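You operate a simulated robot arm through the tools that you are given. There is no shell and no other tool. Be economical: measure what you need, move in short steps, check, and stop when the job is done.

Carry out the task below with a simulated robot arm. There is one attempt and no reset: what you move stays moved.

JOB
Put the purple rag from the parts table top on top of the white spool there. Then take the guide with the smallest size on its label from the parts table top and leave it on the green bed cover. Then stack the blank marked "VE2" from the parts table top on top of the blank labelled "UY2". Do these in the order given. Set down upright: guide.

Only the result counts: the job must be done as asked and must still hold three seconds after the hand-in. Knocking over, shifting, dropping, spilling or breaking anything else fails it. Lids that push on must go on centred and level and be pressed home; caps that screw on are set level and turned clockwise until they are tight.

ROBOT AND FRAMES
A 7-joint arm with a two-finger parallel gripper, fixed in place. Base frame: the origin is at the foot of the arm, x ahead of it, y to its left, z up; the work surface is at about z = 760. Units: mm, rad, N and s.
Its first joint turns from -2.601 to 2.601 rad. Payload 3.43 kg.
The TCP is the grasp point between the finger pads, 30 mm short of the fingertips. In the tool frame z runs along the fingers and y along their closing line. Largest opening 94 mm; finger width 28, thickness 10; the body of the gripper, 50 by 96 mm, starts 55 mm behind the TCP.
Orientation is that of the tool frame in the base frame, as [roll, pitch, yaw] about the fixed x, y, z axes, in that order (R = Rz(yaw) Ry(pitch) Rx(roll)). With the fingers straight down and closing along the base's y, the tool's x points along the base's -x, its y along +y and its z along -z.

CONTROLS
- The arm moves only by the tool send_rows. Its argument "commands" is a list of rows, each an object (a shift or turn left out is 0, a gripper value left out holds the last) with "rotation": the turn, a rotation vector about the tool's x, y, z in rad, a list of three; "offset": the shift along the tool's x, y, z in mm, a list of three; "hand": the opening, from 0 (shut) to 1 (fully open). In form: [{"rotation": [wx, wy, wz], "offset": [x, y, z], "hand": hand}, ...]. A call has 1 to 8 rows; each row shifts and turns the commanded pose from where the row before left it, along the tool's axes as they then stand. Rows are played at 5 a second. More than 50 mm and 0.15 rad between two rows, or a gripper value outside its range, and nothing of the call is played. Where a pose cannot be reached the arm comes as near as it can. A force on the tool above 40 N (or 10 N above the force at the start of the call, whichever is more), or a blocked arm, ends the call early, and 0.2 s more pass. The fingers move at their own pace (about 45 mm/s each) and stop on an object; they squeeze with about 35 N. The grip force told is the motor's: it shows also when the fingers shut on nothing. Time passes only in rows, and 0.2 s behind the last, so rows that do not move let the fingers close. The reply holds the time, the measured pose of the TCP, the force on the tool along the base axes, the opening and the grip force, in the units named above and with some noise, with the torque about the TCP (base axes, N m) and any sound that the robot's microphone picked up.
- Cameras (640 x 400 px; columns grow to the right, rows downward): "scene" is fixed at [51.9, -650.7, 1493.1]; the picture's right is [0.42, -0.91, 0.00], its down [-0.67, -0.31, -0.67] and it looks along [0.61, 0.29, -0.74] (base axes); focal length 318 px, centre (320, 200). "wrist" rides on the gripper at [76, 14, -103] in the tool frame; the picture's right is [-0.18, 0.98, 0.00], its down [-0.75, -0.14, -0.64] and it looks along [-0.63, -0.12, 0.77] (tool axes); focal length 243 px, centre (320, 200). There is no depth. A picture from a camera that has moved, and an enlarged one, comes with that camera's place and axes in the base frame and with its lens.
- snapshot(camera): a new picture of that camera. It takes no simulated time.
- zoom(camera, box): a new picture of the part [left, top, right, bottom] of that camera's present view, enlarged. It takes no simulated time.
- finish_job(): hands the job in; it is judged then, once.

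Work in short steps. Places have to be worked out from the pictures, the camera data and where the tool is seen: move nearer, look again, correct. Check each grasp and each placing, and mend what went wrong. You have 120 turns and 68 pictures in all, those below and enlarged ones among them. Open the gripper and draw the arm clear of the work before you hand the job in, unless the task says otherwise; then end with one line.

The tools are called by a JSON object that holds its "op" and its "data". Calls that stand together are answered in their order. send_rows: Moves the arm, as the interface text tells. Its arguments: {"type":"object","properties":{"commands":{"type":"array","items":{"type":"object","properties":{"rotation":{"type":"array","items":{"type":"number"}},"offset":{"type":"array","items":{"type":"number"}},"hand":{"type":"number"}}}}},"required":["commands"]} The other tools are called the same way: snapshot (camera) takes a picture; zoom (camera, box) takes an enlarged picture of a part of a camera's view; finish_job () hands the job in.

At the start:

```text
t: 0.0
tcp_pos: [712.1, -411.7, 1057.9]
tool_rot: [3.141, 0.002, -3.141]
force: [0.4, -0.7, 0.4]
torque: [0.03, 0.0, 0.0]
opening: 94.0
finger_force: 0.0
```

scene: 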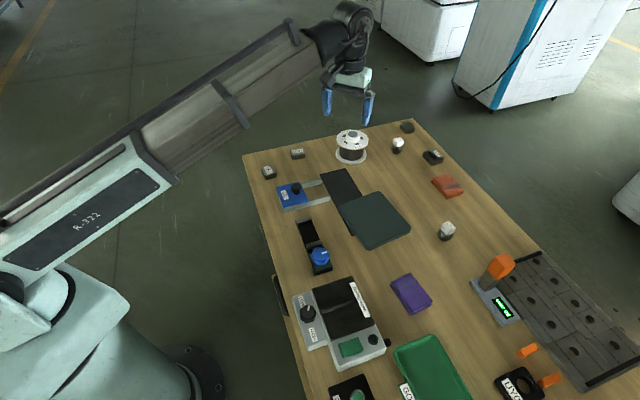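
wrist: 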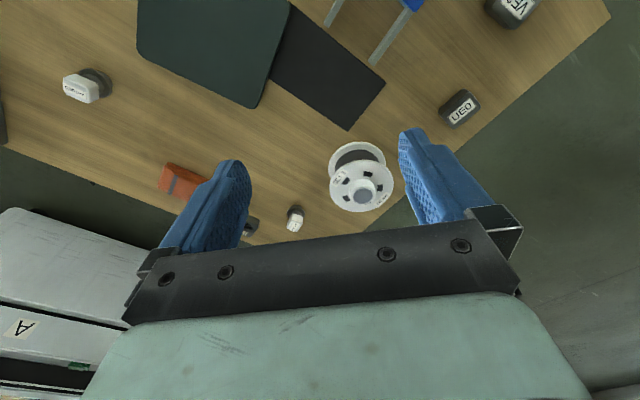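

I'll look closely at the table to identify the labelled objects before moving.

{"op": "zoom", "data": {"camera": "scene", "box": [240, 110, 480, 260]}}

{"op": "zoom", "data": {"camera": "scene", "box": [270, 250, 510, 400]}}

{"op": "zoom", "data": {"camera": "scene", "box": [440, 240, 640, 400]}}

{"op": "zoom", "data": {"camera": "wrist", "box": [0, 0, 640, 250]}}

```text
2.67 times, centred on (360, 185) of scene
camera zoom: at [51.9, -650.7, 1493.1], right [0.42, -0.91, 0.0], down [-0.67, -0.31, -0.67], along [0.61, 0.29, -0.74], focal length 847 px, centre (213, 240)
```

zoom: 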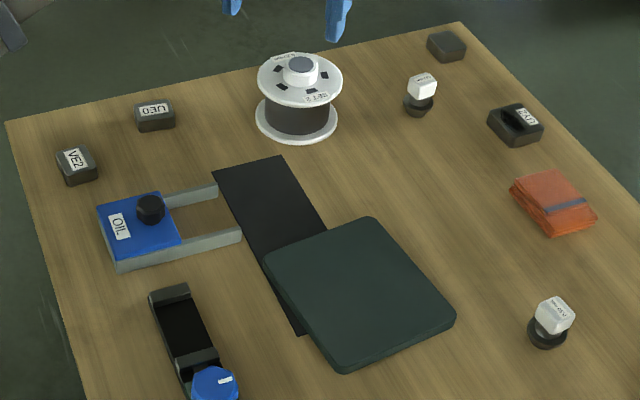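

```text
2.67 times, centred on (390, 325) of scene
camera zoom: at [51.9, -650.7, 1493.1], right [0.42, -0.91, 0.0], down [-0.67, -0.31, -0.67], along [0.61, 0.29, -0.74], focal length 847 px, centre (133, -133)
```

zoom: 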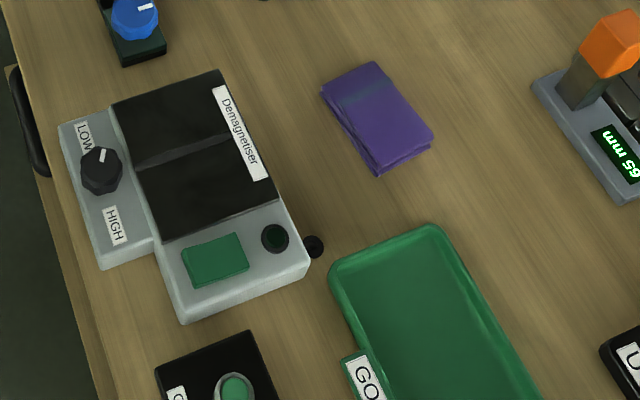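

```text
2.50 times, centred on (540, 320) of scene
camera zoom: at [51.9, -650.7, 1493.1], right [0.42, -0.91, 0.0], down [-0.67, -0.31, -0.67], along [0.61, 0.29, -0.74], focal length 794 px, centre (-230, -100)
```

zoom: 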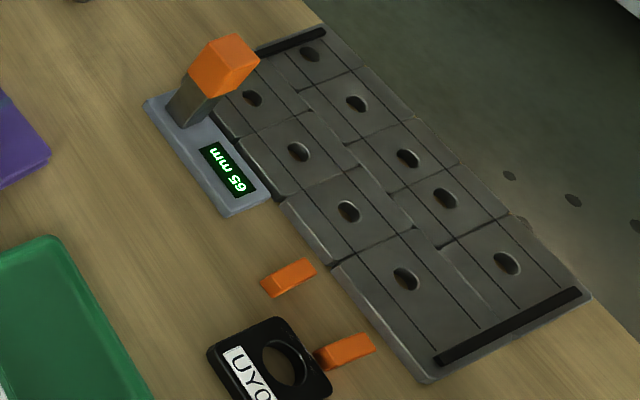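

```text
1.00 times, centred on (320, 125) of wrist (not enlarged: the box is as wide or as high as the picture)
camera zoom: at [637.6, -397.8, 1161.9], right [0.18, 0.98, 0.0], down [0.75, -0.14, 0.64], along [0.63, -0.12, -0.77], focal length 243 px, centre (320, 275)
```

zoom: 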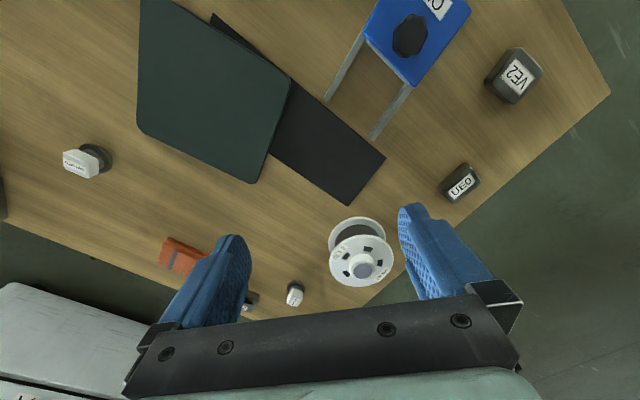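

The labels "VE2" and "UE0" are at the far-left corner, the rag is near (467,-699), and the spool is near (874,-385). I still need the other half of the table, so I move the arm over there high up to survey it.

{"op": "send_rows", "data": {"commands": [{"offset": [41, -27, 0]}, {"offset": [41, -27, 0]}, {"offset": [41, -27, 0]}, {"offset": [41, -27, 0]}, {"offset": [41, -27, 0]}, {"offset": [41, -27, 0]}, {"offset": [41, -27, 0]}, {"offset": [41, -27, 0]}]}}

{"op": "send_rows", "data": {"commands": [{"rotation": [0, 0, 0.149]}, {"rotation": [0, 0, 0.149]}, {"rotation": [0, 0, 0.149]}, {"rotation": [0, 0, 0.149]}, {"rotation": [0, 0, 0.149]}, {"rotation": [0, 0, 0.149]}, {"rotation": [0, 0, 0.149]}, {"rotation": [0, 0, 0.149]}]}}

{"op": "snapshot", "data": {"camera": "wrist"}}

```text
t: 1.8
tcp_pos: [383.1, -628.4, 1057.2]
tool_rot: [3.142, -0.001, -3.139]
force: [-1.0, -0.2, -0.2]
torque: [0.01, -0.02, -0.01]
opening: 93.8
finger_force: 0.0
```

```text
t: 3.6
tcp_pos: [384.4, -628.0, 1058.6]
tool_rot: [3.141, -0.002, 1.947]
force: [0.1, 0.9, 0.2]
torque: [-0.02, -0.03, 0.0]
opening: 94.0
finger_force: 0.1
```

```text
61 pictures are left
camera wrist: at [371.0, -552.0, 1161.8], right [0.98, 0.19, 0.0], down [0.15, -0.75, 0.64], along [0.12, -0.63, -0.77], focal length 243 px, centre (320, 200)
```

wrist: 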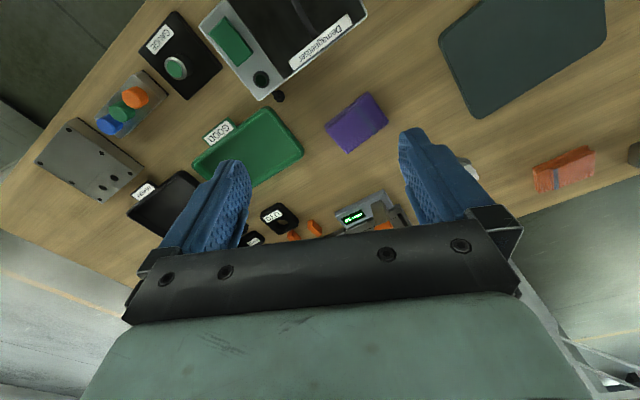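

The other half shows a GOOD tray, a black tray, and two black pieces with labels near (275,215) and (253,238). I enlarge to read them.

{"op": "zoom", "data": {"camera": "wrist", "box": [230, 180, 420, 250]}}

{"op": "zoom", "data": {"camera": "wrist", "box": [30, 10, 350, 230]}}

```text
3.37 times, centred on (325, 215) of wrist
camera zoom: at [371.0, -552.0, 1161.8], right [0.98, 0.19, 0.0], down [0.15, -0.75, 0.64], along [0.12, -0.63, -0.77], focal length 817 px, centre (303, 150)
```

zoom: 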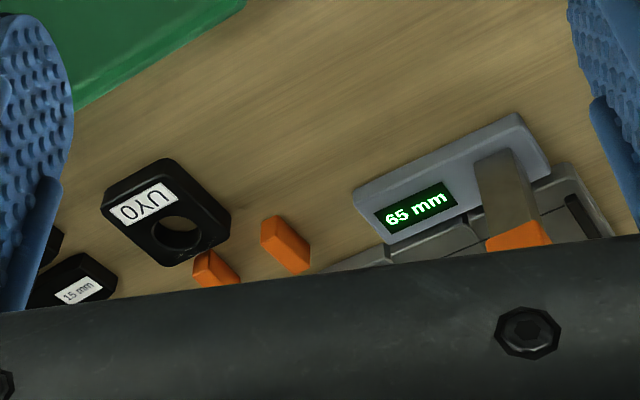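

```text
1.82 times, centred on (190, 120) of wrist
camera zoom: at [371.0, -552.0, 1161.8], right [0.98, 0.19, 0.0], down [0.15, -0.75, 0.64], along [0.12, -0.63, -0.77], focal length 441 px, centre (556, 346)
```

zoom: 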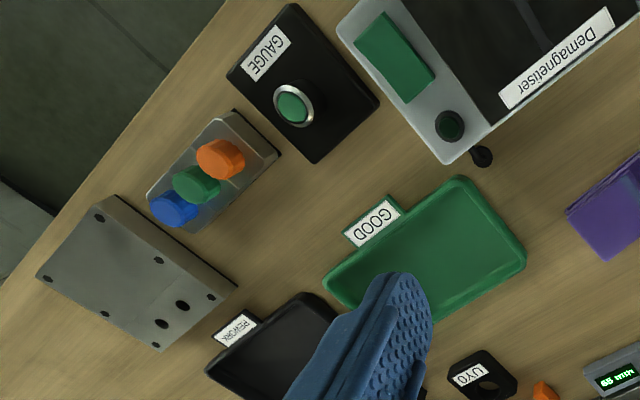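

There is a "15 mm" piece at the edge hidden by the hand. I shift farther out to see that area.

{"op": "send_rows", "data": {"commands": [{"offset": [-34, -29, 0]}, {"offset": [-34, -29, 0]}, {"offset": [-34, -29, 0]}, {"offset": [-34, -29, 0]}]}}

{"op": "snapshot", "data": {"camera": "wrist"}}

```text
t: 4.6
tcp_pos: [326.8, -796.4, 1059.6]
tool_rot: [3.141, 0.0, 1.95]
force: [0.4, -0.9, 0.6]
torque: [-0.05, -0.03, 0.04]
opening: 94.0
finger_force: 0.1
```

```text
58 pictures are left
camera wrist: at [312.9, -720.9, 1162.2], right [0.98, 0.19, 0.0], down [0.15, -0.75, 0.64], along [0.12, -0.63, -0.77], focal length 243 px, centre (320, 200)
```

wrist: 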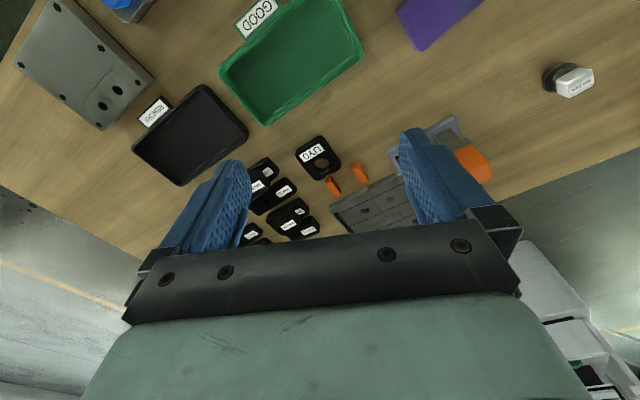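

{"op": "zoom", "data": {"camera": "wrist", "box": [240, 130, 360, 245]}}

{"op": "zoom", "data": {"camera": "wrist", "box": [520, 40, 620, 110]}}

{"op": "zoom", "data": {"camera": "scene", "box": [380, 110, 480, 260]}}

```text
3.48 times, centred on (300, 188) of wrist
camera zoom: at [312.9, -720.9, 1162.2], right [0.98, 0.19, 0.0], down [0.15, -0.75, 0.64], along [0.12, -0.63, -0.77], focal length 844 px, centre (390, 244)
```

zoom: 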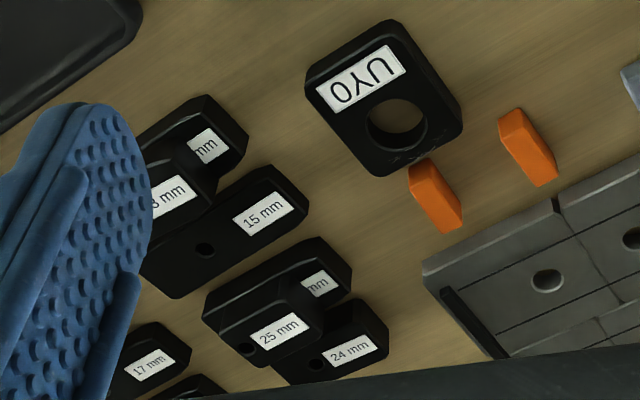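

```text
5.71 times, centred on (570, 75) of wrist
camera zoom: at [312.9, -720.9, 1162.2], right [0.98, 0.19, 0.0], down [0.15, -0.75, 0.64], along [0.12, -0.63, -0.77], focal length 1386 px, centre (-1109, 914)
```

zoom: 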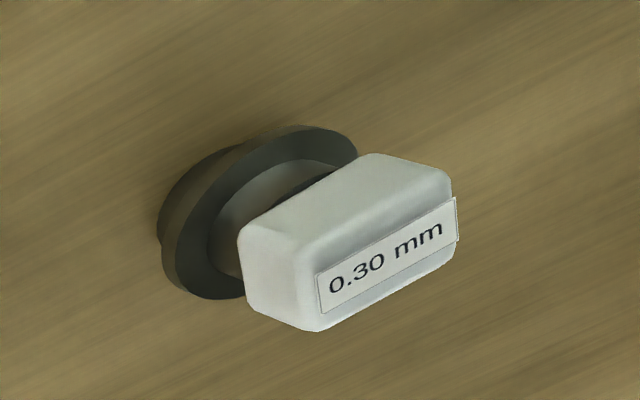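

```text
2.67 times, centred on (430, 185) of scene
camera zoom: at [51.9, -650.7, 1493.1], right [0.42, -0.91, 0.0], down [-0.67, -0.31, -0.67], along [0.61, 0.29, -0.74], focal length 847 px, centre (27, 240)
```

zoom: 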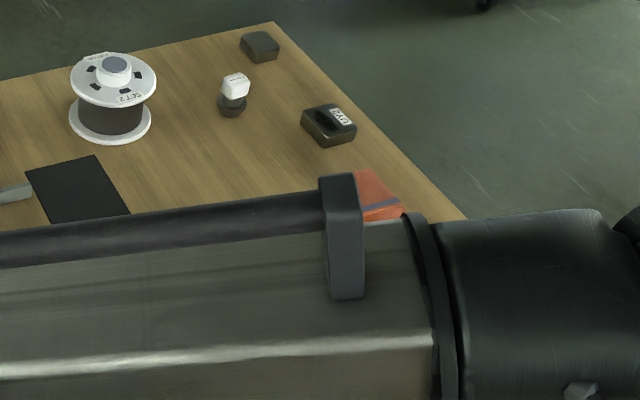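

The white pieces carry fine sizes ("0.30 mm") and look like the wire guides; I need the other guide's label and the label on the far dark piece ("UY?"). I enlarge those.

{"op": "zoom", "data": {"camera": "scene", "box": [385, 115, 445, 170]}}

{"op": "zoom", "data": {"camera": "scene", "box": [255, 130, 320, 185]}}

```text
7.27 times, centred on (415, 142) of scene
camera zoom: at [51.9, -650.7, 1493.1], right [0.42, -0.91, 0.0], down [-0.67, -0.31, -0.67], along [0.61, 0.29, -0.74], focal length 2310 px, centre (-371, 618)
```

zoom: 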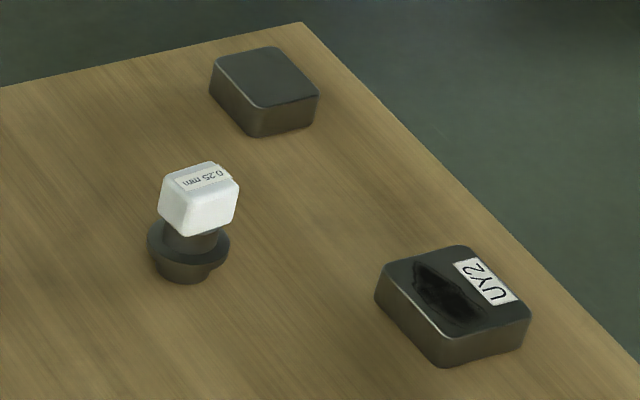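

```text
7.27 times, centred on (288, 158) of scene
camera zoom: at [51.9, -650.7, 1493.1], right [0.42, -0.91, 0.0], down [-0.67, -0.31, -0.67], along [0.61, 0.29, -0.74], focal length 2310 px, centre (556, 509)
```

zoom: 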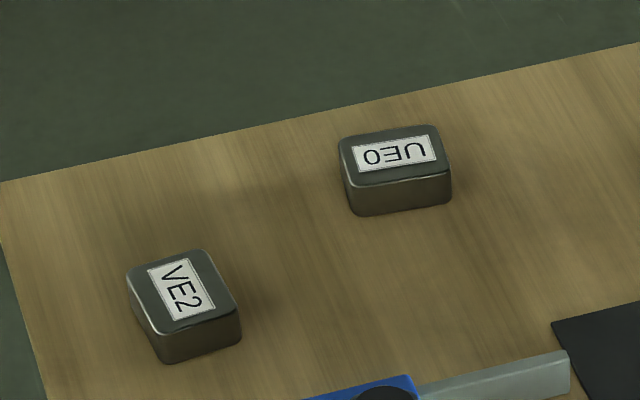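

UY2 sits far out near (980,-642), the 0.25 mm guide near (981,-517), and VE2 near (683,-166); the smallest guide is 0.25 mm. First the rag: I go over it at about (464,-697) and align the closing line with its short side.

{"op": "send_rows", "data": {"commands": [{"offset": [10.3, 41, 20]}, {"offset": [10.3, 41, 20]}, {"offset": [10.3, 41, 20]}, {"offset": [10.3, 41, 20]}]}}

{"op": "send_rows", "data": {"commands": [{"rotation": [0, 0, 0.146]}, {"rotation": [0, 0, 0.146]}, {"rotation": [0, 0, 0.146]}, {"rotation": [0, 0, 0.146]}, {"rotation": [0, 0, 0.146]}, {"rotation": [0, 0, 0.146]}, {"rotation": [0, 0, 0.146]}]}}

{"op": "snapshot", "data": {"camera": "wrist"}}

```text
t: 5.6
tcp_pos: [465.1, -698.3, 978.3]
tool_rot: [3.141, -0.001, 1.947]
force: [0.1, -0.2, 0.9]
torque: [-0.01, 0.01, 0.0]
opening: 94.1
finger_force: 0.1
```

```text
t: 7.2
tcp_pos: [464.1, -698.8, 978.7]
tool_rot: [3.141, -0.001, 0.926]
force: [-0.7, 0.0, -0.1]
torque: [0.0, -0.04, 0.01]
opening: 93.8
finger_force: 0.1
```

```text
52 pictures are left
camera wrist: at [522.9, -646.4, 1081.9], right [0.67, -0.74, 0.0], down [-0.57, -0.52, 0.64], along [-0.47, -0.43, -0.77], focal length 243 px, centre (320, 200)
```

wrist: 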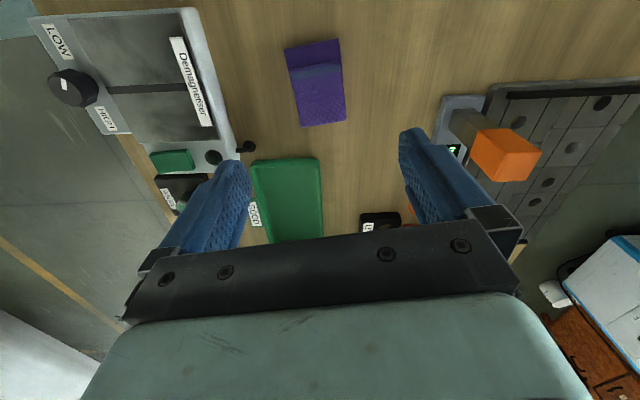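

The rag is centred under the hand and aligned with the fingers, at about (466,-694). I descend to just above the table on both sides of it.

{"op": "send_rows", "data": {"commands": [{"offset": [5, -1, 36]}, {"offset": [0, 0, 36]}, {"offset": [0, 0, 36]}, {"offset": [0, 0, 36]}, {"offset": [0, 0, 30]}]}}

{"op": "zoom", "data": {"camera": "wrist", "box": [160, 60, 480, 260]}}

```text
t: 8.4
tcp_pos: [466.5, -694.6, 805.5]
tool_rot: [-3.14, 0.001, 0.927]
force: [-1.1, -0.7, 0.0]
torque: [0.03, -0.02, -0.01]
opening: 94.3
finger_force: 0.0
```

```text
2.00 times, centred on (320, 160) of wrist
camera zoom: at [523.8, -641.5, 908.7], right [0.68, -0.74, 0.0], down [-0.57, -0.52, 0.64], along [-0.47, -0.43, -0.77], focal length 485 px, centre (320, 280)
```

zoom: 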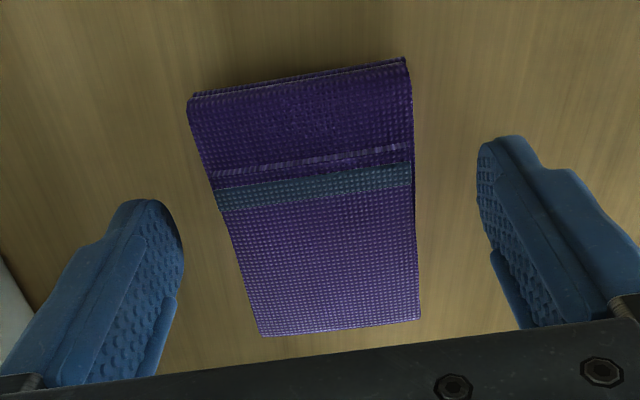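

The rag lies centred between the fingers. I lower 11 mm and close.

{"op": "send_rows", "data": {"commands": [{"offset": [0, 0, 11]}, {"hand": 0}, {}, {}, {}, {}]}}

{"op": "send_rows", "data": {"commands": [{"offset": [0, 0, -30]}, {"offset": [0, 0, -40]}, {"offset": [0, 0, -40]}, {"offset": [0, 0, -40]}]}}

{"op": "snapshot", "data": {"camera": "wrist"}}

```text
t: 9.8
tcp_pos: [466.1, -694.2, 794.0]
tool_rot: [-3.141, 0.0, 0.926]
force: [0.6, 0.3, 0.4]
torque: [0.01, 0.0, -0.03]
opening: 58.8
finger_force: 34.9
```

```text
t: 10.8
tcp_pos: [464.7, -695.0, 944.4]
tool_rot: [-3.141, 0.001, 0.928]
force: [0.1, 0.1, -1.0]
torque: [-0.01, -0.02, 0.03]
opening: 59.2
finger_force: 34.8
```

```text
50 pictures are left
camera wrist: at [523.2, -641.2, 1047.7], right [0.68, -0.74, 0.0], down [-0.57, -0.52, 0.64], along [-0.47, -0.43, -0.77], focal length 243 px, centre (320, 200)
```

wrist: 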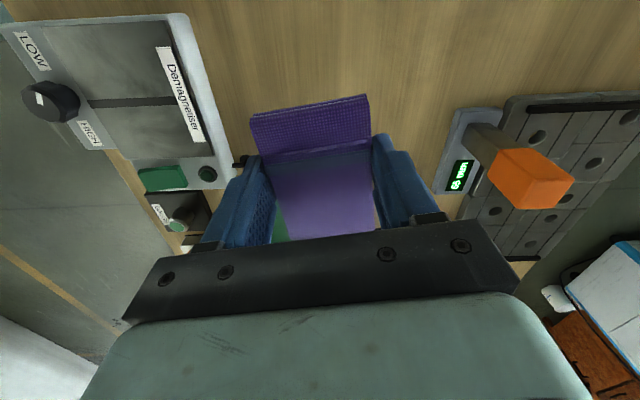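

The rag is held firmly (59 mm). I raise, travel toward the spool at about (880,-376), and stop short to look.

{"op": "send_rows", "data": {"commands": [{"offset": [0, 0, -40]}, {"offset": [46, 10, -5]}, {"offset": [46, 10, -5]}, {"offset": [46, 10, -5]}, {"offset": [46, 10, 0]}, {"offset": [46, 10, 0]}, {"offset": [46, 10, 0]}, {"offset": [46, 10, 0]}]}}

{"op": "send_rows", "data": {"commands": [{"rotation": [0, 0, -0.149]}, {"rotation": [0, 0, -0.149]}, {"rotation": [0, 0, -0.149]}, {"rotation": [0, 0, -0.149]}, {"rotation": [0, 0, -0.149]}, {"rotation": [0, 0, -0.149]}, {"rotation": [0, 0, -0.149]}, {"rotation": [0, 0, -0.149]}]}}

{"op": "send_rows", "data": {"commands": [{"rotation": [0, 0, -0.149]}, {"rotation": [0, 0, -0.149]}, {"rotation": [0, 0, -0.149]}, {"rotation": [0, 0, -0.149]}]}}

{"op": "snapshot", "data": {"camera": "wrist"}}

```text
t: 12.6
tcp_pos: [716.1, -478.0, 999.6]
tool_rot: [3.14, 0.0, 0.926]
force: [0.1, 0.2, -1.3]
torque: [0.02, 0.0, 0.0]
opening: 58.6
finger_force: 34.9
```

```text
t: 14.4
tcp_pos: [716.4, -478.7, 998.7]
tool_rot: [-3.141, 0.001, 2.122]
force: [-0.7, 0.3, -0.3]
torque: [0.02, 0.02, 0.02]
opening: 58.7
finger_force: 34.9
```

```text
t: 15.4
tcp_pos: [716.5, -478.4, 998.7]
tool_rot: [3.14, 0.002, 2.718]
force: [-0.6, -0.1, -0.5]
torque: [-0.01, 0.05, 0.02]
opening: 58.9
finger_force: 34.4
```

```text
49 pictures are left
camera wrist: at [653.4, -433.7, 1102.0], right [0.57, 0.82, 0.0], down [0.63, -0.44, 0.64], along [0.53, -0.37, -0.77], focal length 243 px, centre (320, 200)
```

wrist: 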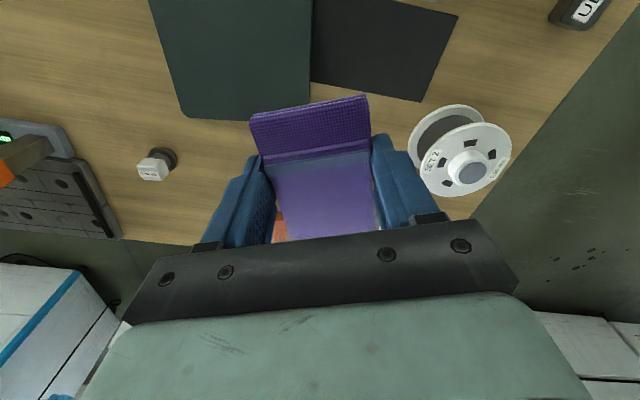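

The spool's knob top works out at about (884,-379), z≈862. I move over it, keeping the rag well above.

{"op": "send_rows", "data": {"commands": [{"offset": [-22.4, 31.9, 4]}, {"offset": [-22.4, 31.9, 4]}, {"offset": [-22.4, 31.9, 4]}, {"offset": [-22.4, 31.9, 4]}, {"offset": [-22.4, 31.9, 4]}]}}

{"op": "snapshot", "data": {"camera": "wrist"}}

{"op": "zoom", "data": {"camera": "scene", "box": [280, 60, 440, 180]}}

```text
t: 16.6
tcp_pos: [883.7, -379.2, 978.4]
tool_rot: [-3.141, 0.001, 2.713]
force: [-0.8, 0.7, 0.4]
torque: [-0.04, 0.02, 0.02]
opening: 58.7
finger_force: 34.7
```

```text
48 pictures are left
camera wrist: at [822.0, -335.8, 1082.5], right [0.57, 0.82, 0.0], down [0.63, -0.44, 0.64], along [0.53, -0.37, -0.77], focal length 243 px, centre (320, 200)
```

wrist: 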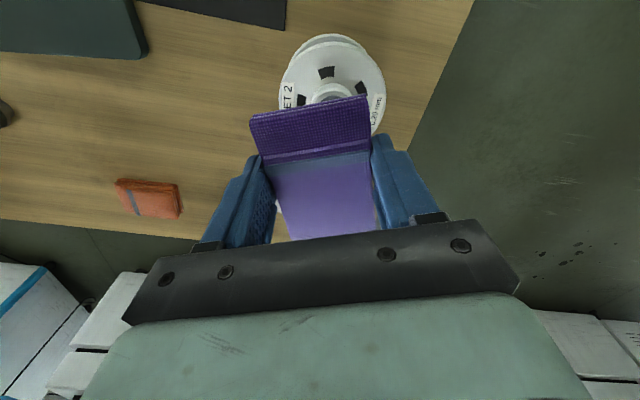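

```text
3.33 times, centred on (360, 120) of scene
camera zoom: at [51.9, -650.7, 1493.1], right [0.42, -0.91, 0.0], down [-0.67, -0.31, -0.67], along [0.61, 0.29, -0.74], focal length 1059 px, centre (187, 467)
```

zoom: 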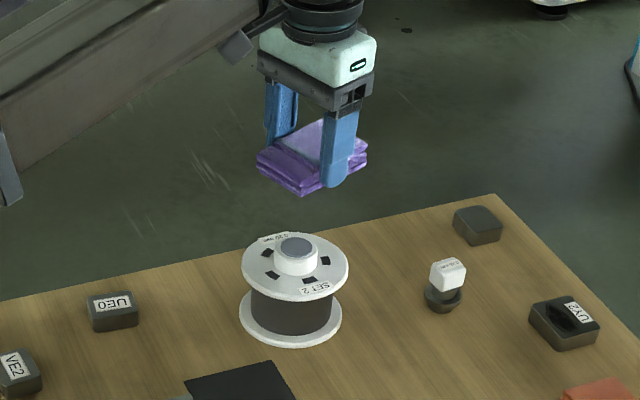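

Comparing the hand and the knob in both pictures, the spool axis is about 12 mm further along tool +y. I correct, come down partway and look again.

{"op": "send_rows", "data": {"commands": [{"offset": [0, 12, 0]}, {"offset": [0, 0, 30]}, {"offset": [0, 0, 28]}]}}

{"op": "zoom", "data": {"camera": "wrist", "box": [220, 20, 440, 240]}}

{"op": "zoom", "data": {"camera": "scene", "box": [310, 80, 410, 180]}}

```text
t: 17.4
tcp_pos: [889.4, -369.8, 920.8]
tool_rot: [3.141, 0.0, 2.716]
force: [0.5, -0.8, -0.4]
torque: [-0.01, 0.01, 0.01]
opening: 58.8
finger_force: 34.7
```

```text
1.82 times, centred on (330, 130) of wrist
camera zoom: at [826.5, -324.8, 1023.9], right [0.57, 0.82, 0.0], down [0.63, -0.44, 0.64], along [0.53, -0.37, -0.77], focal length 441 px, centre (302, 327)
```

zoom: 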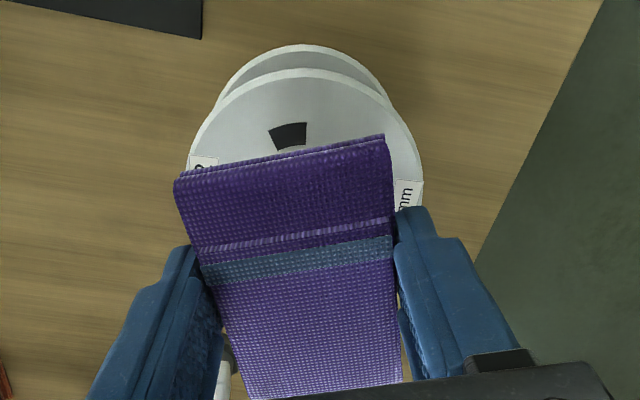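

```text
4.00 times, centred on (360, 130) of scene
camera zoom: at [51.9, -650.7, 1493.1], right [0.42, -0.91, 0.0], down [-0.67, -0.31, -0.67], along [0.61, 0.29, -0.74], focal length 1271 px, centre (160, 480)
```

zoom: 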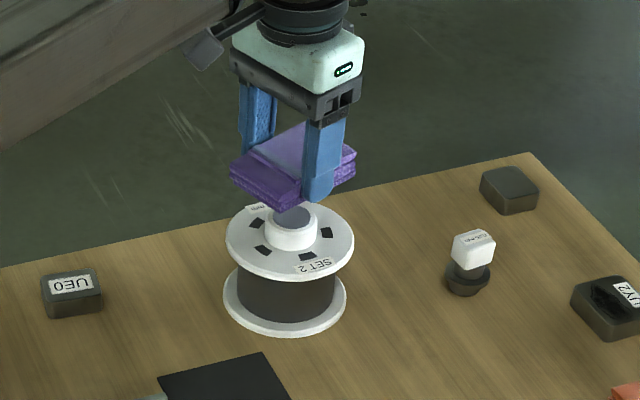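

Rag is now within a few mm of the spool axis. I nudge 3 mm outward and descend in small steps until contact shows in the force.

{"op": "send_rows", "data": {"commands": [{"offset": [-3, 0, 10]}, {"offset": [0, 0, 6]}, {"offset": [0, 0, 4]}, {"offset": [0, 0, 3]}]}}

{"op": "zoom", "data": {"camera": "scene", "box": [310, 80, 410, 180]}}

```text
t: 18.4
tcp_pos: [891.2, -369.4, 896.7]
tool_rot: [-3.141, 0.001, 2.716]
force: [0.4, 0.4, -0.1]
torque: [0.03, 0.01, -0.01]
opening: 58.7
finger_force: 35.2
```

```text
4.00 times, centred on (360, 130) of scene
camera zoom: at [51.9, -650.7, 1493.1], right [0.42, -0.91, 0.0], down [-0.67, -0.31, -0.67], along [0.61, 0.29, -0.74], focal length 1271 px, centre (160, 480)
```

zoom: 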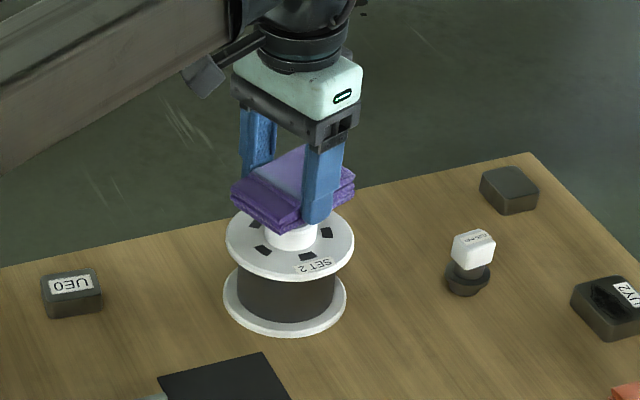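

No contact yet; I continue down 2 mm at a time.

{"op": "send_rows", "data": {"commands": [{"offset": [0, 0, 2]}, {"offset": [0, 0, 2]}, {"offset": [0, 0, 2]}]}}

{"op": "send_rows", "data": {"commands": [{"offset": [0, 0, 2]}, {"offset": [0, 0, 1.5]}]}}

```text
t: 19.2
tcp_pos: [891.0, -369.7, 891.1]
tool_rot: [-3.142, 0.001, 2.716]
force: [0.2, 0.6, -1.0]
torque: [0.02, -0.02, 0.01]
opening: 59.0
finger_force: 35.0
```

```text
t: 19.8
tcp_pos: [891.7, -370.5, 888.4]
tool_rot: [-3.142, 0.001, 2.717]
force: [-0.2, -0.2, 0.0]
torque: [-0.02, 0.01, 0.02]
opening: 58.7
finger_force: 34.9
```

{"op": "send_rows", "data": {"commands": [{"offset": [0, 0, 1.5]}, {"offset": [0, 0, 1.5]}, {"offset": [0, 0, 1.5]}]}}

{"op": "zoom", "data": {"camera": "scene", "box": [320, 90, 390, 160]}}

```text
t: 20.6
tcp_pos: [891.0, -370.1, 884.1]
tool_rot: [3.141, 0.003, 2.715]
force: [-0.1, 1.4, 6.4]
torque: [0.01, -0.04, 0.04]
opening: 58.6
finger_force: 35.2
```

```text
5.71 times, centred on (355, 125) of scene
camera zoom: at [51.9, -650.7, 1493.1], right [0.42, -0.91, 0.0], down [-0.67, -0.31, -0.67], along [0.61, 0.29, -0.74], focal length 1815 px, centre (120, 629)
```

zoom: 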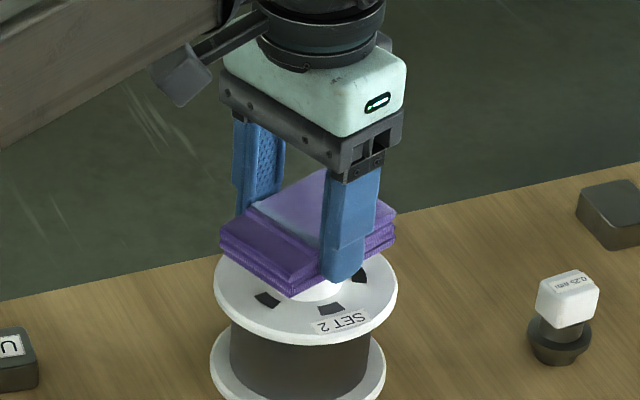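

Contact is made (6.4 N, almost no torque), so the rag sits centred on the knob. I open the fingers and rise.

{"op": "send_rows", "data": {"commands": [{"hand": 0.8}, {}, {}, {"offset": [0, 0, -30]}, {"offset": [0, 0, -40]}, {"offset": [0, 0, -40], "hand": 1}]}}

{"op": "snapshot", "data": {"camera": "wrist"}}

{"op": "zoom", "data": {"camera": "scene", "box": [310, 80, 450, 180]}}

```text
t: 22.0
tcp_pos: [892.1, -370.6, 993.2]
tool_rot: [-3.141, 0.0, 2.714]
force: [0.3, 0.3, -0.2]
torque: [-0.02, -0.02, 0.01]
opening: 93.9
finger_force: 0.1
```

```text
42 pictures are left
camera wrist: at [829.1, -325.5, 1096.0], right [0.57, 0.82, 0.0], down [0.63, -0.44, 0.64], along [0.53, -0.37, -0.77], focal length 243 px, centre (320, 200)
```

wrist: 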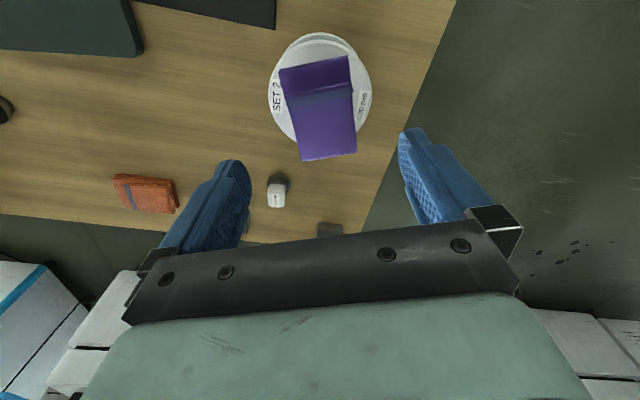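

```text
4.00 times, centred on (380, 130) of scene
camera zoom: at [51.9, -650.7, 1493.1], right [0.42, -0.91, 0.0], down [-0.67, -0.31, -0.67], along [0.61, 0.29, -0.74], focal length 1271 px, centre (80, 480)
```

zoom: 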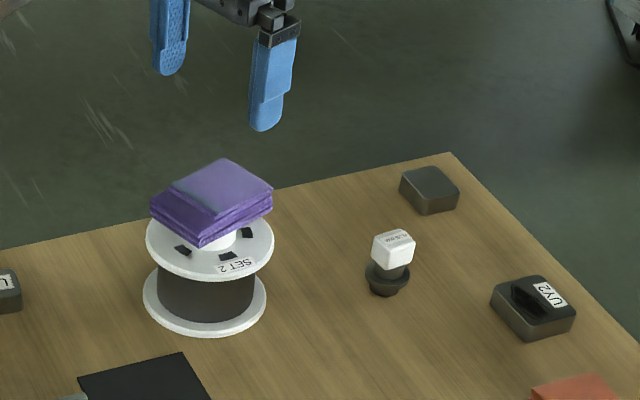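

The rag sits level on the spool. Now the 0.25 mm guide at about (979,-512): it is at radius ~1105, so I'll need the tool tilted outward. I check the block's orientation and label first.

{"op": "zoom", "data": {"camera": "wrist", "box": [240, 160, 320, 220]}}

{"op": "zoom", "data": {"camera": "scene", "box": [380, 120, 420, 160]}}

```text
6.67 times, centred on (280, 190) of wrist
camera zoom: at [829.1, -325.5, 1096.0], right [0.57, 0.82, 0.0], down [0.63, -0.44, 0.64], along [0.53, -0.37, -0.77], focal length 1618 px, centre (587, 267)
```

zoom: 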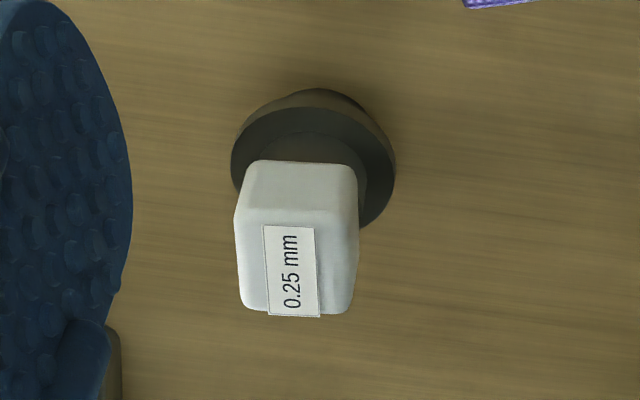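

```text
10.00 times, centred on (400, 140) of scene
camera zoom: at [51.9, -650.7, 1493.1], right [0.42, -0.91, 0.0], down [-0.67, -0.31, -0.67], along [0.61, 0.29, -0.74], focal length 3176 px, centre (-480, 800)
```

zoom: 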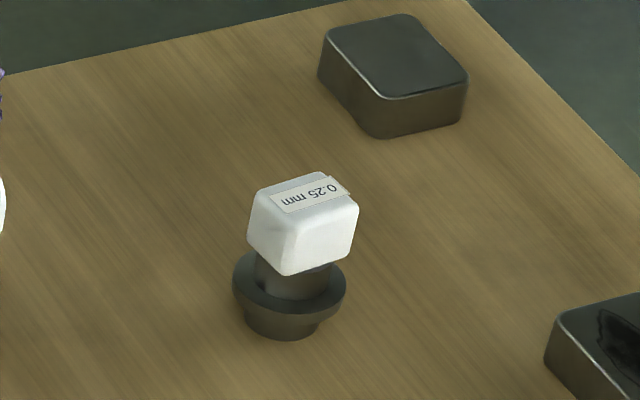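

The 0.25 mm guide has a ~26 mm white block head on a flanged round base. I tilt the tool 0.59 rad outward here, high above the spool, to test the reach.

{"op": "send_rows", "data": {"commands": [{"rotation": [0, -0.148, 0]}, {"rotation": [0, -0.148, 0]}, {"rotation": [0, -0.148, 0]}, {"rotation": [0, -0.148, 0]}]}}

```text
t: 23.0
tcp_pos: [891.6, -371.3, 993.5]
tool_rot: [3.141, 0.593, 2.715]
force: [0.5, -0.5, 0.3]
torque: [-0.02, 0.04, 0.01]
opening: 93.8
finger_force: 0.0
```

Tilt achieved. Now I move toward the guide, still high.

{"op": "send_rows", "data": {"commands": [{"offset": [-17.4, -30.7, 27.8]}, {"offset": [-17.4, -30.7, 27.8]}, {"offset": [-17.4, -30.7, 27.8]}]}}

{"op": "snapshot", "data": {"camera": "wrist"}}

```text
t: 23.8
tcp_pos: [936.9, -491.4, 953.5]
tool_rot: [-3.141, 0.593, 2.717]
force: [-0.2, -0.3, 0.2]
torque: [0.01, 0.0, 0.02]
opening: 93.9
finger_force: 0.0
```

```text
38 pictures are left
camera wrist: at [833.6, -427.8, 996.4], right [0.54, 0.83, 0.1], down [0.18, -0.24, 0.95], along [0.82, -0.5, -0.28], focal length 243 px, centre (320, 200)
```

wrist: 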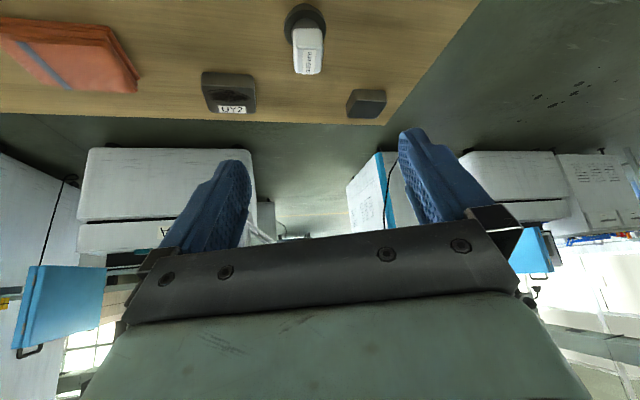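

The arm reaches here. The guide's axis is about (985,-516), head z≈788–814, flange top ≈775. I go to a pre-grasp pose above it.

{"op": "send_rows", "data": {"commands": [{"offset": [4.4, -0.9, 34.4]}, {"offset": [4.4, -0.9, 34.4]}, {"offset": [4.4, -0.9, 34.4]}]}}

{"op": "snapshot", "data": {"camera": "wrist"}}

{"op": "zoom", "data": {"camera": "scene", "box": [320, 70, 460, 170]}}

```text
t: 24.6
tcp_pos: [976.4, -512.2, 860.0]
tool_rot: [3.141, 0.591, 2.716]
force: [0.3, 0.1, 0.3]
torque: [0.02, 0.0, 0.02]
opening: 93.8
finger_force: 0.0
```

```text
37 pictures are left
camera wrist: at [873.9, -450.3, 903.9], right [0.55, 0.83, 0.1], down [0.18, -0.24, 0.95], along [0.82, -0.5, -0.28], focal length 243 px, centre (320, 200)
```

wrist: 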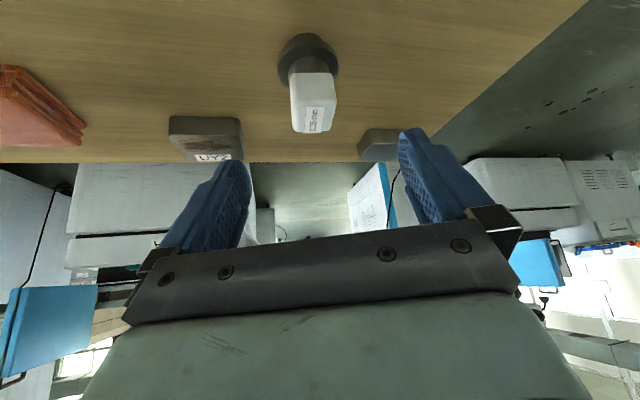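

```text
4.00 times, centred on (390, 120) of scene
camera zoom: at [51.9, -650.7, 1493.1], right [0.42, -0.91, 0.0], down [-0.67, -0.31, -0.67], along [0.61, 0.29, -0.74], focal length 1271 px, centre (40, 520)
```

zoom: 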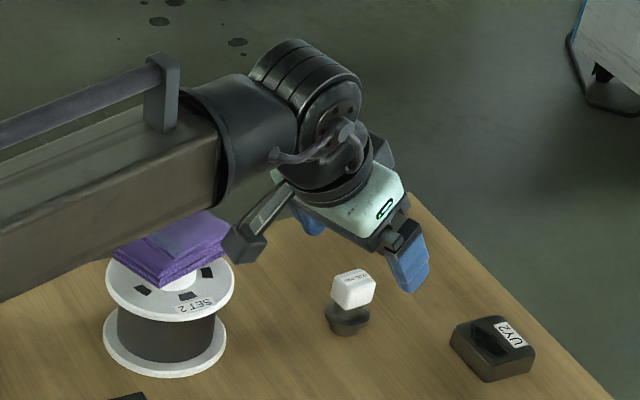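

The guide is laterally centred between the fingers, and the TCP is at the right distance. I go straight down 47 mm.

{"op": "send_rows", "data": {"commands": [{"offset": [13.4, 0, 19.9]}, {"offset": [6.7, 0, 10]}, {"offset": [6.2, 0, 9.2]}]}}

{"op": "snapshot", "data": {"camera": "wrist"}}

{"op": "zoom", "data": {"camera": "scene", "box": [350, 90, 430, 170]}}

```text
t: 25.4
tcp_pos: [976.5, -512.0, 814.4]
tool_rot: [3.139, 0.592, 2.714]
force: [-0.4, 0.0, -0.6]
torque: [0.0, 0.01, 0.02]
opening: 94.0
finger_force: 0.1
```

```text
35 pictures are left
camera wrist: at [874.0, -449.6, 856.8], right [0.55, 0.83, 0.1], down [0.18, -0.24, 0.95], along [0.82, -0.5, -0.28], focal length 243 px, centre (320, 200)
```

wrist: 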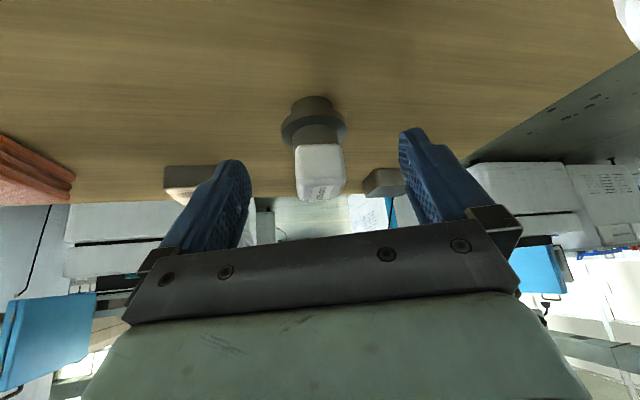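

```text
5.00 times, centred on (390, 130) of scene
camera zoom: at [51.9, -650.7, 1493.1], right [0.42, -0.91, 0.0], down [-0.67, -0.31, -0.67], along [0.61, 0.29, -0.74], focal length 1588 px, centre (-30, 550)
```

zoom: 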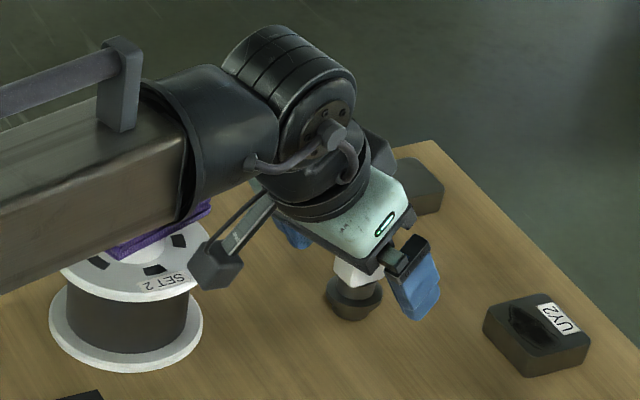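

The head lies within the pad region and the tips stay above the flange. I close.

{"op": "send_rows", "data": {"commands": [{"hand": 0}, {}, {}, {}, {}, {}]}}

{"op": "zoom", "data": {"camera": "wrist", "box": [220, 70, 420, 230]}}

```text
t: 26.8
tcp_pos: [975.9, -512.3, 813.2]
tool_rot: [-3.141, 0.591, 2.715]
force: [-0.3, -0.2, 1.6]
torque: [0.01, -0.03, -0.02]
opening: 26.2
finger_force: 35.7
```

```text
2.50 times, centred on (320, 150) of wrist
camera zoom: at [873.9, -449.7, 857.1], right [0.55, 0.83, 0.1], down [0.18, -0.24, 0.95], along [0.82, -0.5, -0.28], focal length 606 px, centre (320, 325)
```

zoom: 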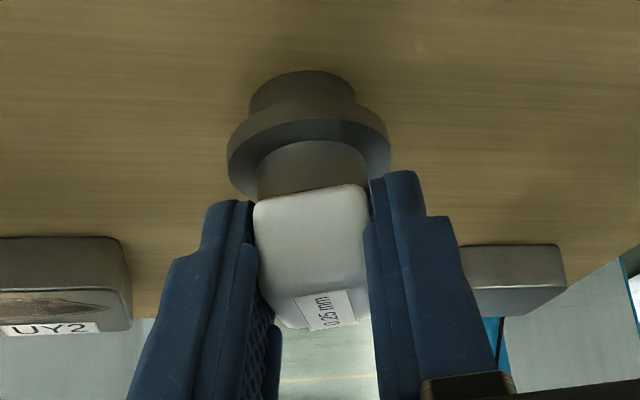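

The guide is gripped (26.2 mm, head aligned). I lift straight up and carry it toward the dark-green cover near (645,-545).

{"op": "send_rows", "data": {"commands": [{"offset": [-5.6, 0, -8.3]}, {"offset": [-22, 0, -33]}, {"offset": [-24, 0, -35.6]}, {"offset": [-24, 0, -35.6]}]}}

{"op": "send_rows", "data": {"commands": [{"offset": [33.9, -23.9, -22.9]}, {"offset": [33.9, -23.9, -22.9]}, {"offset": [33.9, -23.9, -22.9]}, {"offset": [33.9, -23.9, -22.9]}, {"offset": [33.9, -23.9, -22.9]}, {"offset": [33.9, -23.9, -22.9]}, {"offset": [33.9, -23.9, -22.9]}]}}

{"op": "snapshot", "data": {"camera": "wrist"}}

{"op": "snapshot", "data": {"camera": "scene"}}

```text
t: 27.8
tcp_pos: [975.5, -512.7, 950.0]
tool_rot: [-3.142, 0.592, 2.714]
force: [0.5, 0.5, -1.0]
torque: [0.02, 0.0, -0.02]
opening: 25.8
finger_force: 35.0
```

```text
t: 29.4
tcp_pos: [646.5, -546.0, 948.2]
tool_rot: [-3.141, 0.591, 2.716]
force: [-0.1, 0.0, -1.6]
torque: [-0.02, 0.03, -0.02]
opening: 25.8
finger_force: 35.1
```

```text
32 pictures are left
camera wrist: at [544.5, -483.4, 992.1], right [0.55, 0.83, 0.1], down [0.18, -0.24, 0.95], along [0.82, -0.5, -0.28], focal length 243 px, centre (320, 200)
```

wrist: 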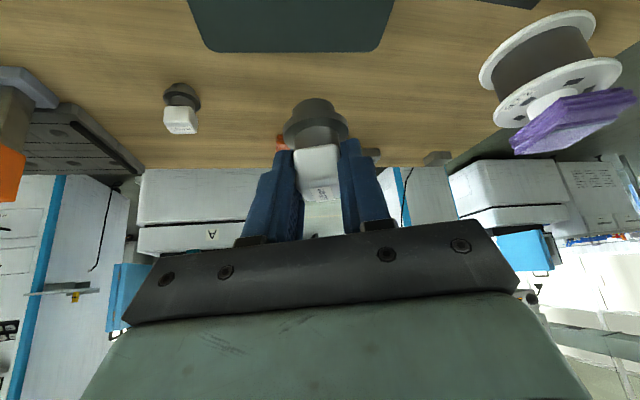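

```text
31 pictures are left
```

scene: 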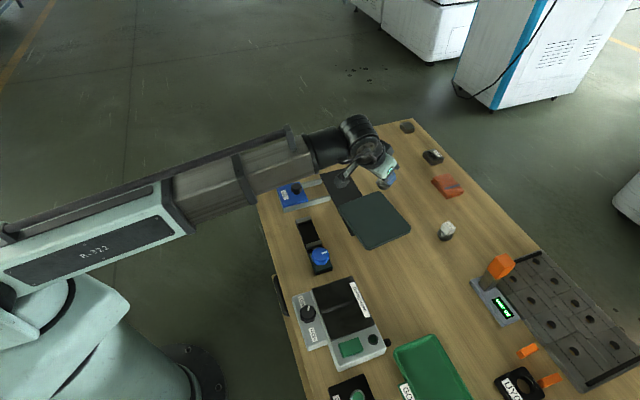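

The cover centre is about (650,-542), right under the guide. I descend to near the cover, then feel for contact.

{"op": "send_rows", "data": {"commands": [{"offset": [20.1, 0, 29.8]}, {"offset": [20.1, 0, 29.8]}, {"offset": [18.5, 0, 27.4]}]}}

{"op": "zoom", "data": {"camera": "scene", "box": [320, 150, 430, 260]}}

{"op": "snapshot", "data": {"camera": "wrist"}}

```text
t: 30.2
tcp_pos: [647.3, -546.8, 842.8]
tool_rot: [-3.141, 0.591, 2.714]
force: [0.7, 0.1, -1.2]
torque: [0.02, 0.01, -0.02]
opening: 25.8
finger_force: 35.2
```

```text
3.64 times, centred on (375, 205) of scene
camera zoom: at [51.9, -650.7, 1493.1], right [0.42, -0.91, 0.0], down [-0.67, -0.31, -0.67], along [0.61, 0.29, -0.74], focal length 1155 px, centre (120, 182)
```

zoom: 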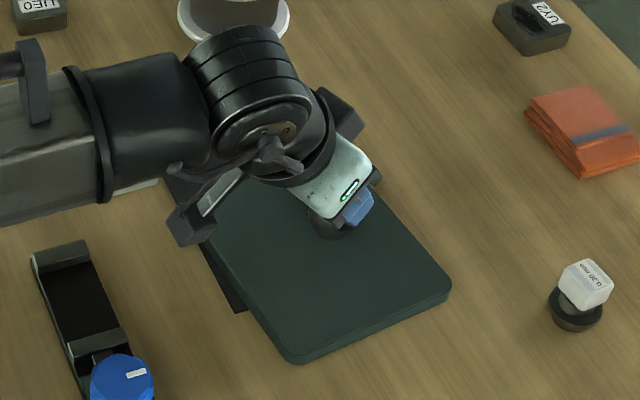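

```text
29 pictures are left
camera wrist: at [544.3, -484.0, 886.8], right [0.55, 0.83, 0.1], down [0.18, -0.24, 0.95], along [0.82, -0.5, -0.28], focal length 243 px, centre (320, 200)
```

wrist: 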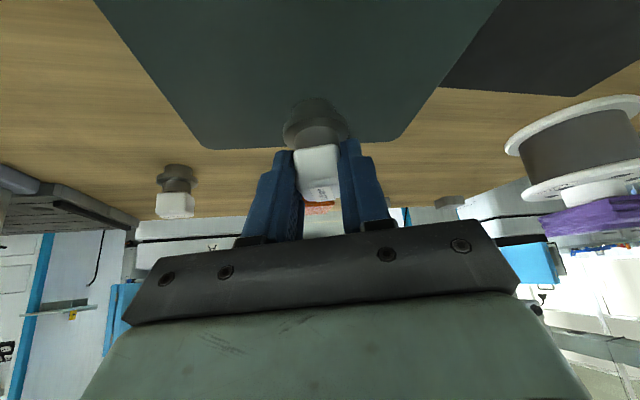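

The guide hangs over the cover interior. I lower in small steps and watch the force.

{"op": "send_rows", "data": {"commands": [{"offset": [3.4, 0, 5]}, {"offset": [2.2, 0, 3.3]}, {"offset": [1.12, 0, 1.66]}]}}

{"op": "send_rows", "data": {"commands": [{"offset": [1.12, 0, 1.66]}, {"offset": [0.84, 0, 1.24]}]}}

{"op": "send_rows", "data": {"commands": [{"offset": [0.84, 0, 1.24]}, {"offset": [0.84, 0, 1.24]}]}}

```text
t: 31.0
tcp_pos: [648.1, -546.2, 832.1]
tool_rot: [3.141, 0.593, 2.715]
force: [-1.4, -0.2, 2.5]
torque: [0.02, -0.06, 0.0]
opening: 25.9
finger_force: 35.3
```

```text
t: 31.6
tcp_pos: [646.1, -546.0, 830.7]
tool_rot: [-3.14, 0.598, 2.715]
force: [-1.6, -0.9, 35.4]
torque: [-0.16, -0.25, -0.15]
opening: 25.9
finger_force: 35.0
```

```text
t: 32.0
tcp_pos: [647.0, -547.6, 829.7]
tool_rot: [3.141, 0.601, 2.715]
force: [-0.5, -0.1, 12.3]
torque: [0.04, -0.1, 0.02]
opening: 26.0
finger_force: 34.5
stopped in row 1: the force on the tool passed its limit at 48 N (the readings are from after the stop); the commanded pose is now the measured one
```

Contact with the cover at z≈831; I overshot slightly, so I ease up 0.8 mm, then release and check.

{"op": "send_rows", "data": {"commands": [{"offset": [-0.45, 0, -0.65]}, {}]}}

{"op": "zoom", "data": {"camera": "wrist", "box": [220, 70, 420, 230]}}

```text
t: 32.6
tcp_pos: [648.5, -547.9, 830.0]
tool_rot: [-3.138, 0.599, 2.713]
force: [0.2, -1.8, 11.3]
torque: [-0.11, -0.18, -0.04]
opening: 25.7
finger_force: 35.2
```

```text
2.50 times, centred on (320, 150) of wrist
camera zoom: at [544.8, -484.0, 873.7], right [0.55, 0.83, 0.1], down [0.18, -0.24, 0.96], along [0.82, -0.5, -0.28], focal length 606 px, centre (320, 325)
```

zoom: 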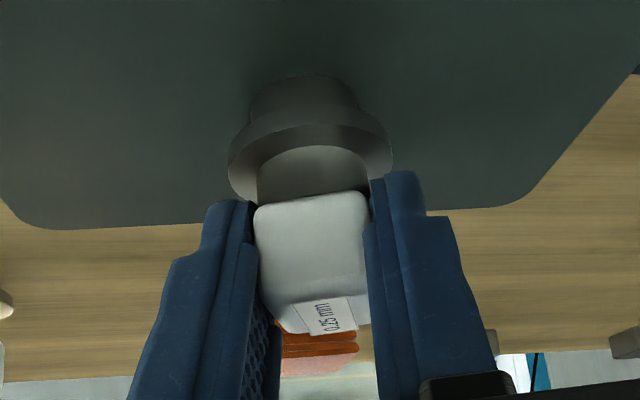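

Guide stands on the cover with only a light load. I release, back off along the tool axis upward, and verify.

{"op": "send_rows", "data": {"commands": [{"hand": 0.6}, {}, {}, {"hand": 1}, {}, {"offset": [-3, 0, -20]}, {"offset": [-10, 0, -40]}, {"offset": [-10, 0, -40]}]}}

{"op": "snapshot", "data": {"camera": "wrist"}}

```text
t: 34.4
tcp_pos: [613.1, -530.8, 925.6]
tool_rot: [-3.14, 0.595, 2.716]
force: [0.4, 0.0, -0.5]
torque: [-0.01, -0.02, -0.04]
opening: 94.2
finger_force: 0.0
```

```text
27 pictures are left
camera wrist: at [510.4, -467.8, 968.6], right [0.55, 0.83, 0.1], down [0.18, -0.24, 0.95], along [0.82, -0.5, -0.28], focal length 243 px, centre (320, 200)
```

wrist: 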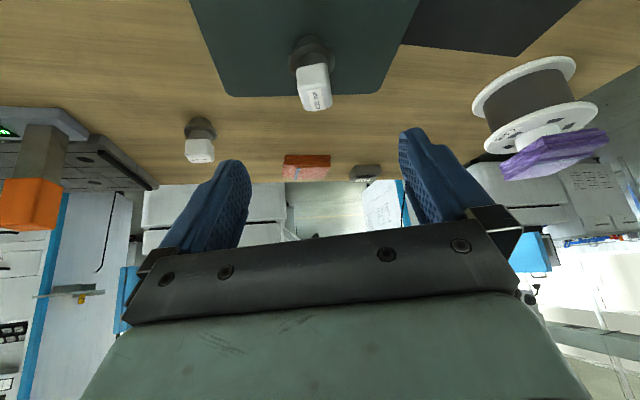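

The guide stands upright on the cover. Before picking VE2, I test reach and tilt over UY2 (≈(990,-640)), since VE2 must be gripped at the same tilt it is placed with.

{"op": "send_rows", "data": {"commands": [{"rotation": [0.081, 0, 0.12]}, {"rotation": [0, -0.149, 0]}]}}

{"op": "send_rows", "data": {"commands": [{"offset": [-31.7, 14.1, 28.4]}, {"offset": [-31.7, 14.1, 28.4]}, {"offset": [-31.7, 14.1, 28.4]}, {"offset": [-31.7, 14.1, 28.4]}, {"offset": [-31.7, 14.1, 28.4]}, {"offset": [-31.7, 14.1, 28.4]}, {"offset": [-31.7, 14.1, 28.4]}, {"offset": [-31.7, 14.1, 28.4]}]}}

{"op": "snapshot", "data": {"camera": "wrist"}}

```text
t: 35.0
tcp_pos: [613.4, -529.7, 926.3]
tool_rot: [3.141, 0.747, 2.57]
force: [0.0, 0.8, -0.2]
torque: [-0.01, 0.01, 0.0]
opening: 94.1
finger_force: 0.1
```

```text
t: 36.8
tcp_pos: [962.8, -621.9, 931.3]
tool_rot: [3.141, 0.747, 2.571]
force: [0.1, -0.9, 0.2]
torque: [0.0, 0.02, -0.05]
opening: 94.2
finger_force: 0.1
```

```text
26 pictures are left
camera wrist: at [865.4, -541.6, 955.5], right [0.65, 0.75, 0.12], down [0.02, -0.18, 0.98], along [0.76, -0.63, -0.13], focal length 243 px, centre (320, 200)
```

wrist: 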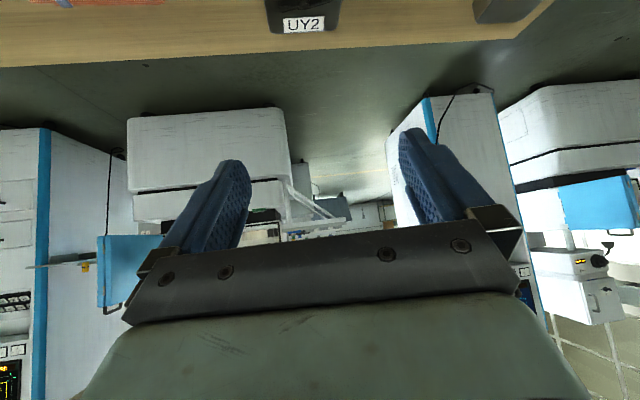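

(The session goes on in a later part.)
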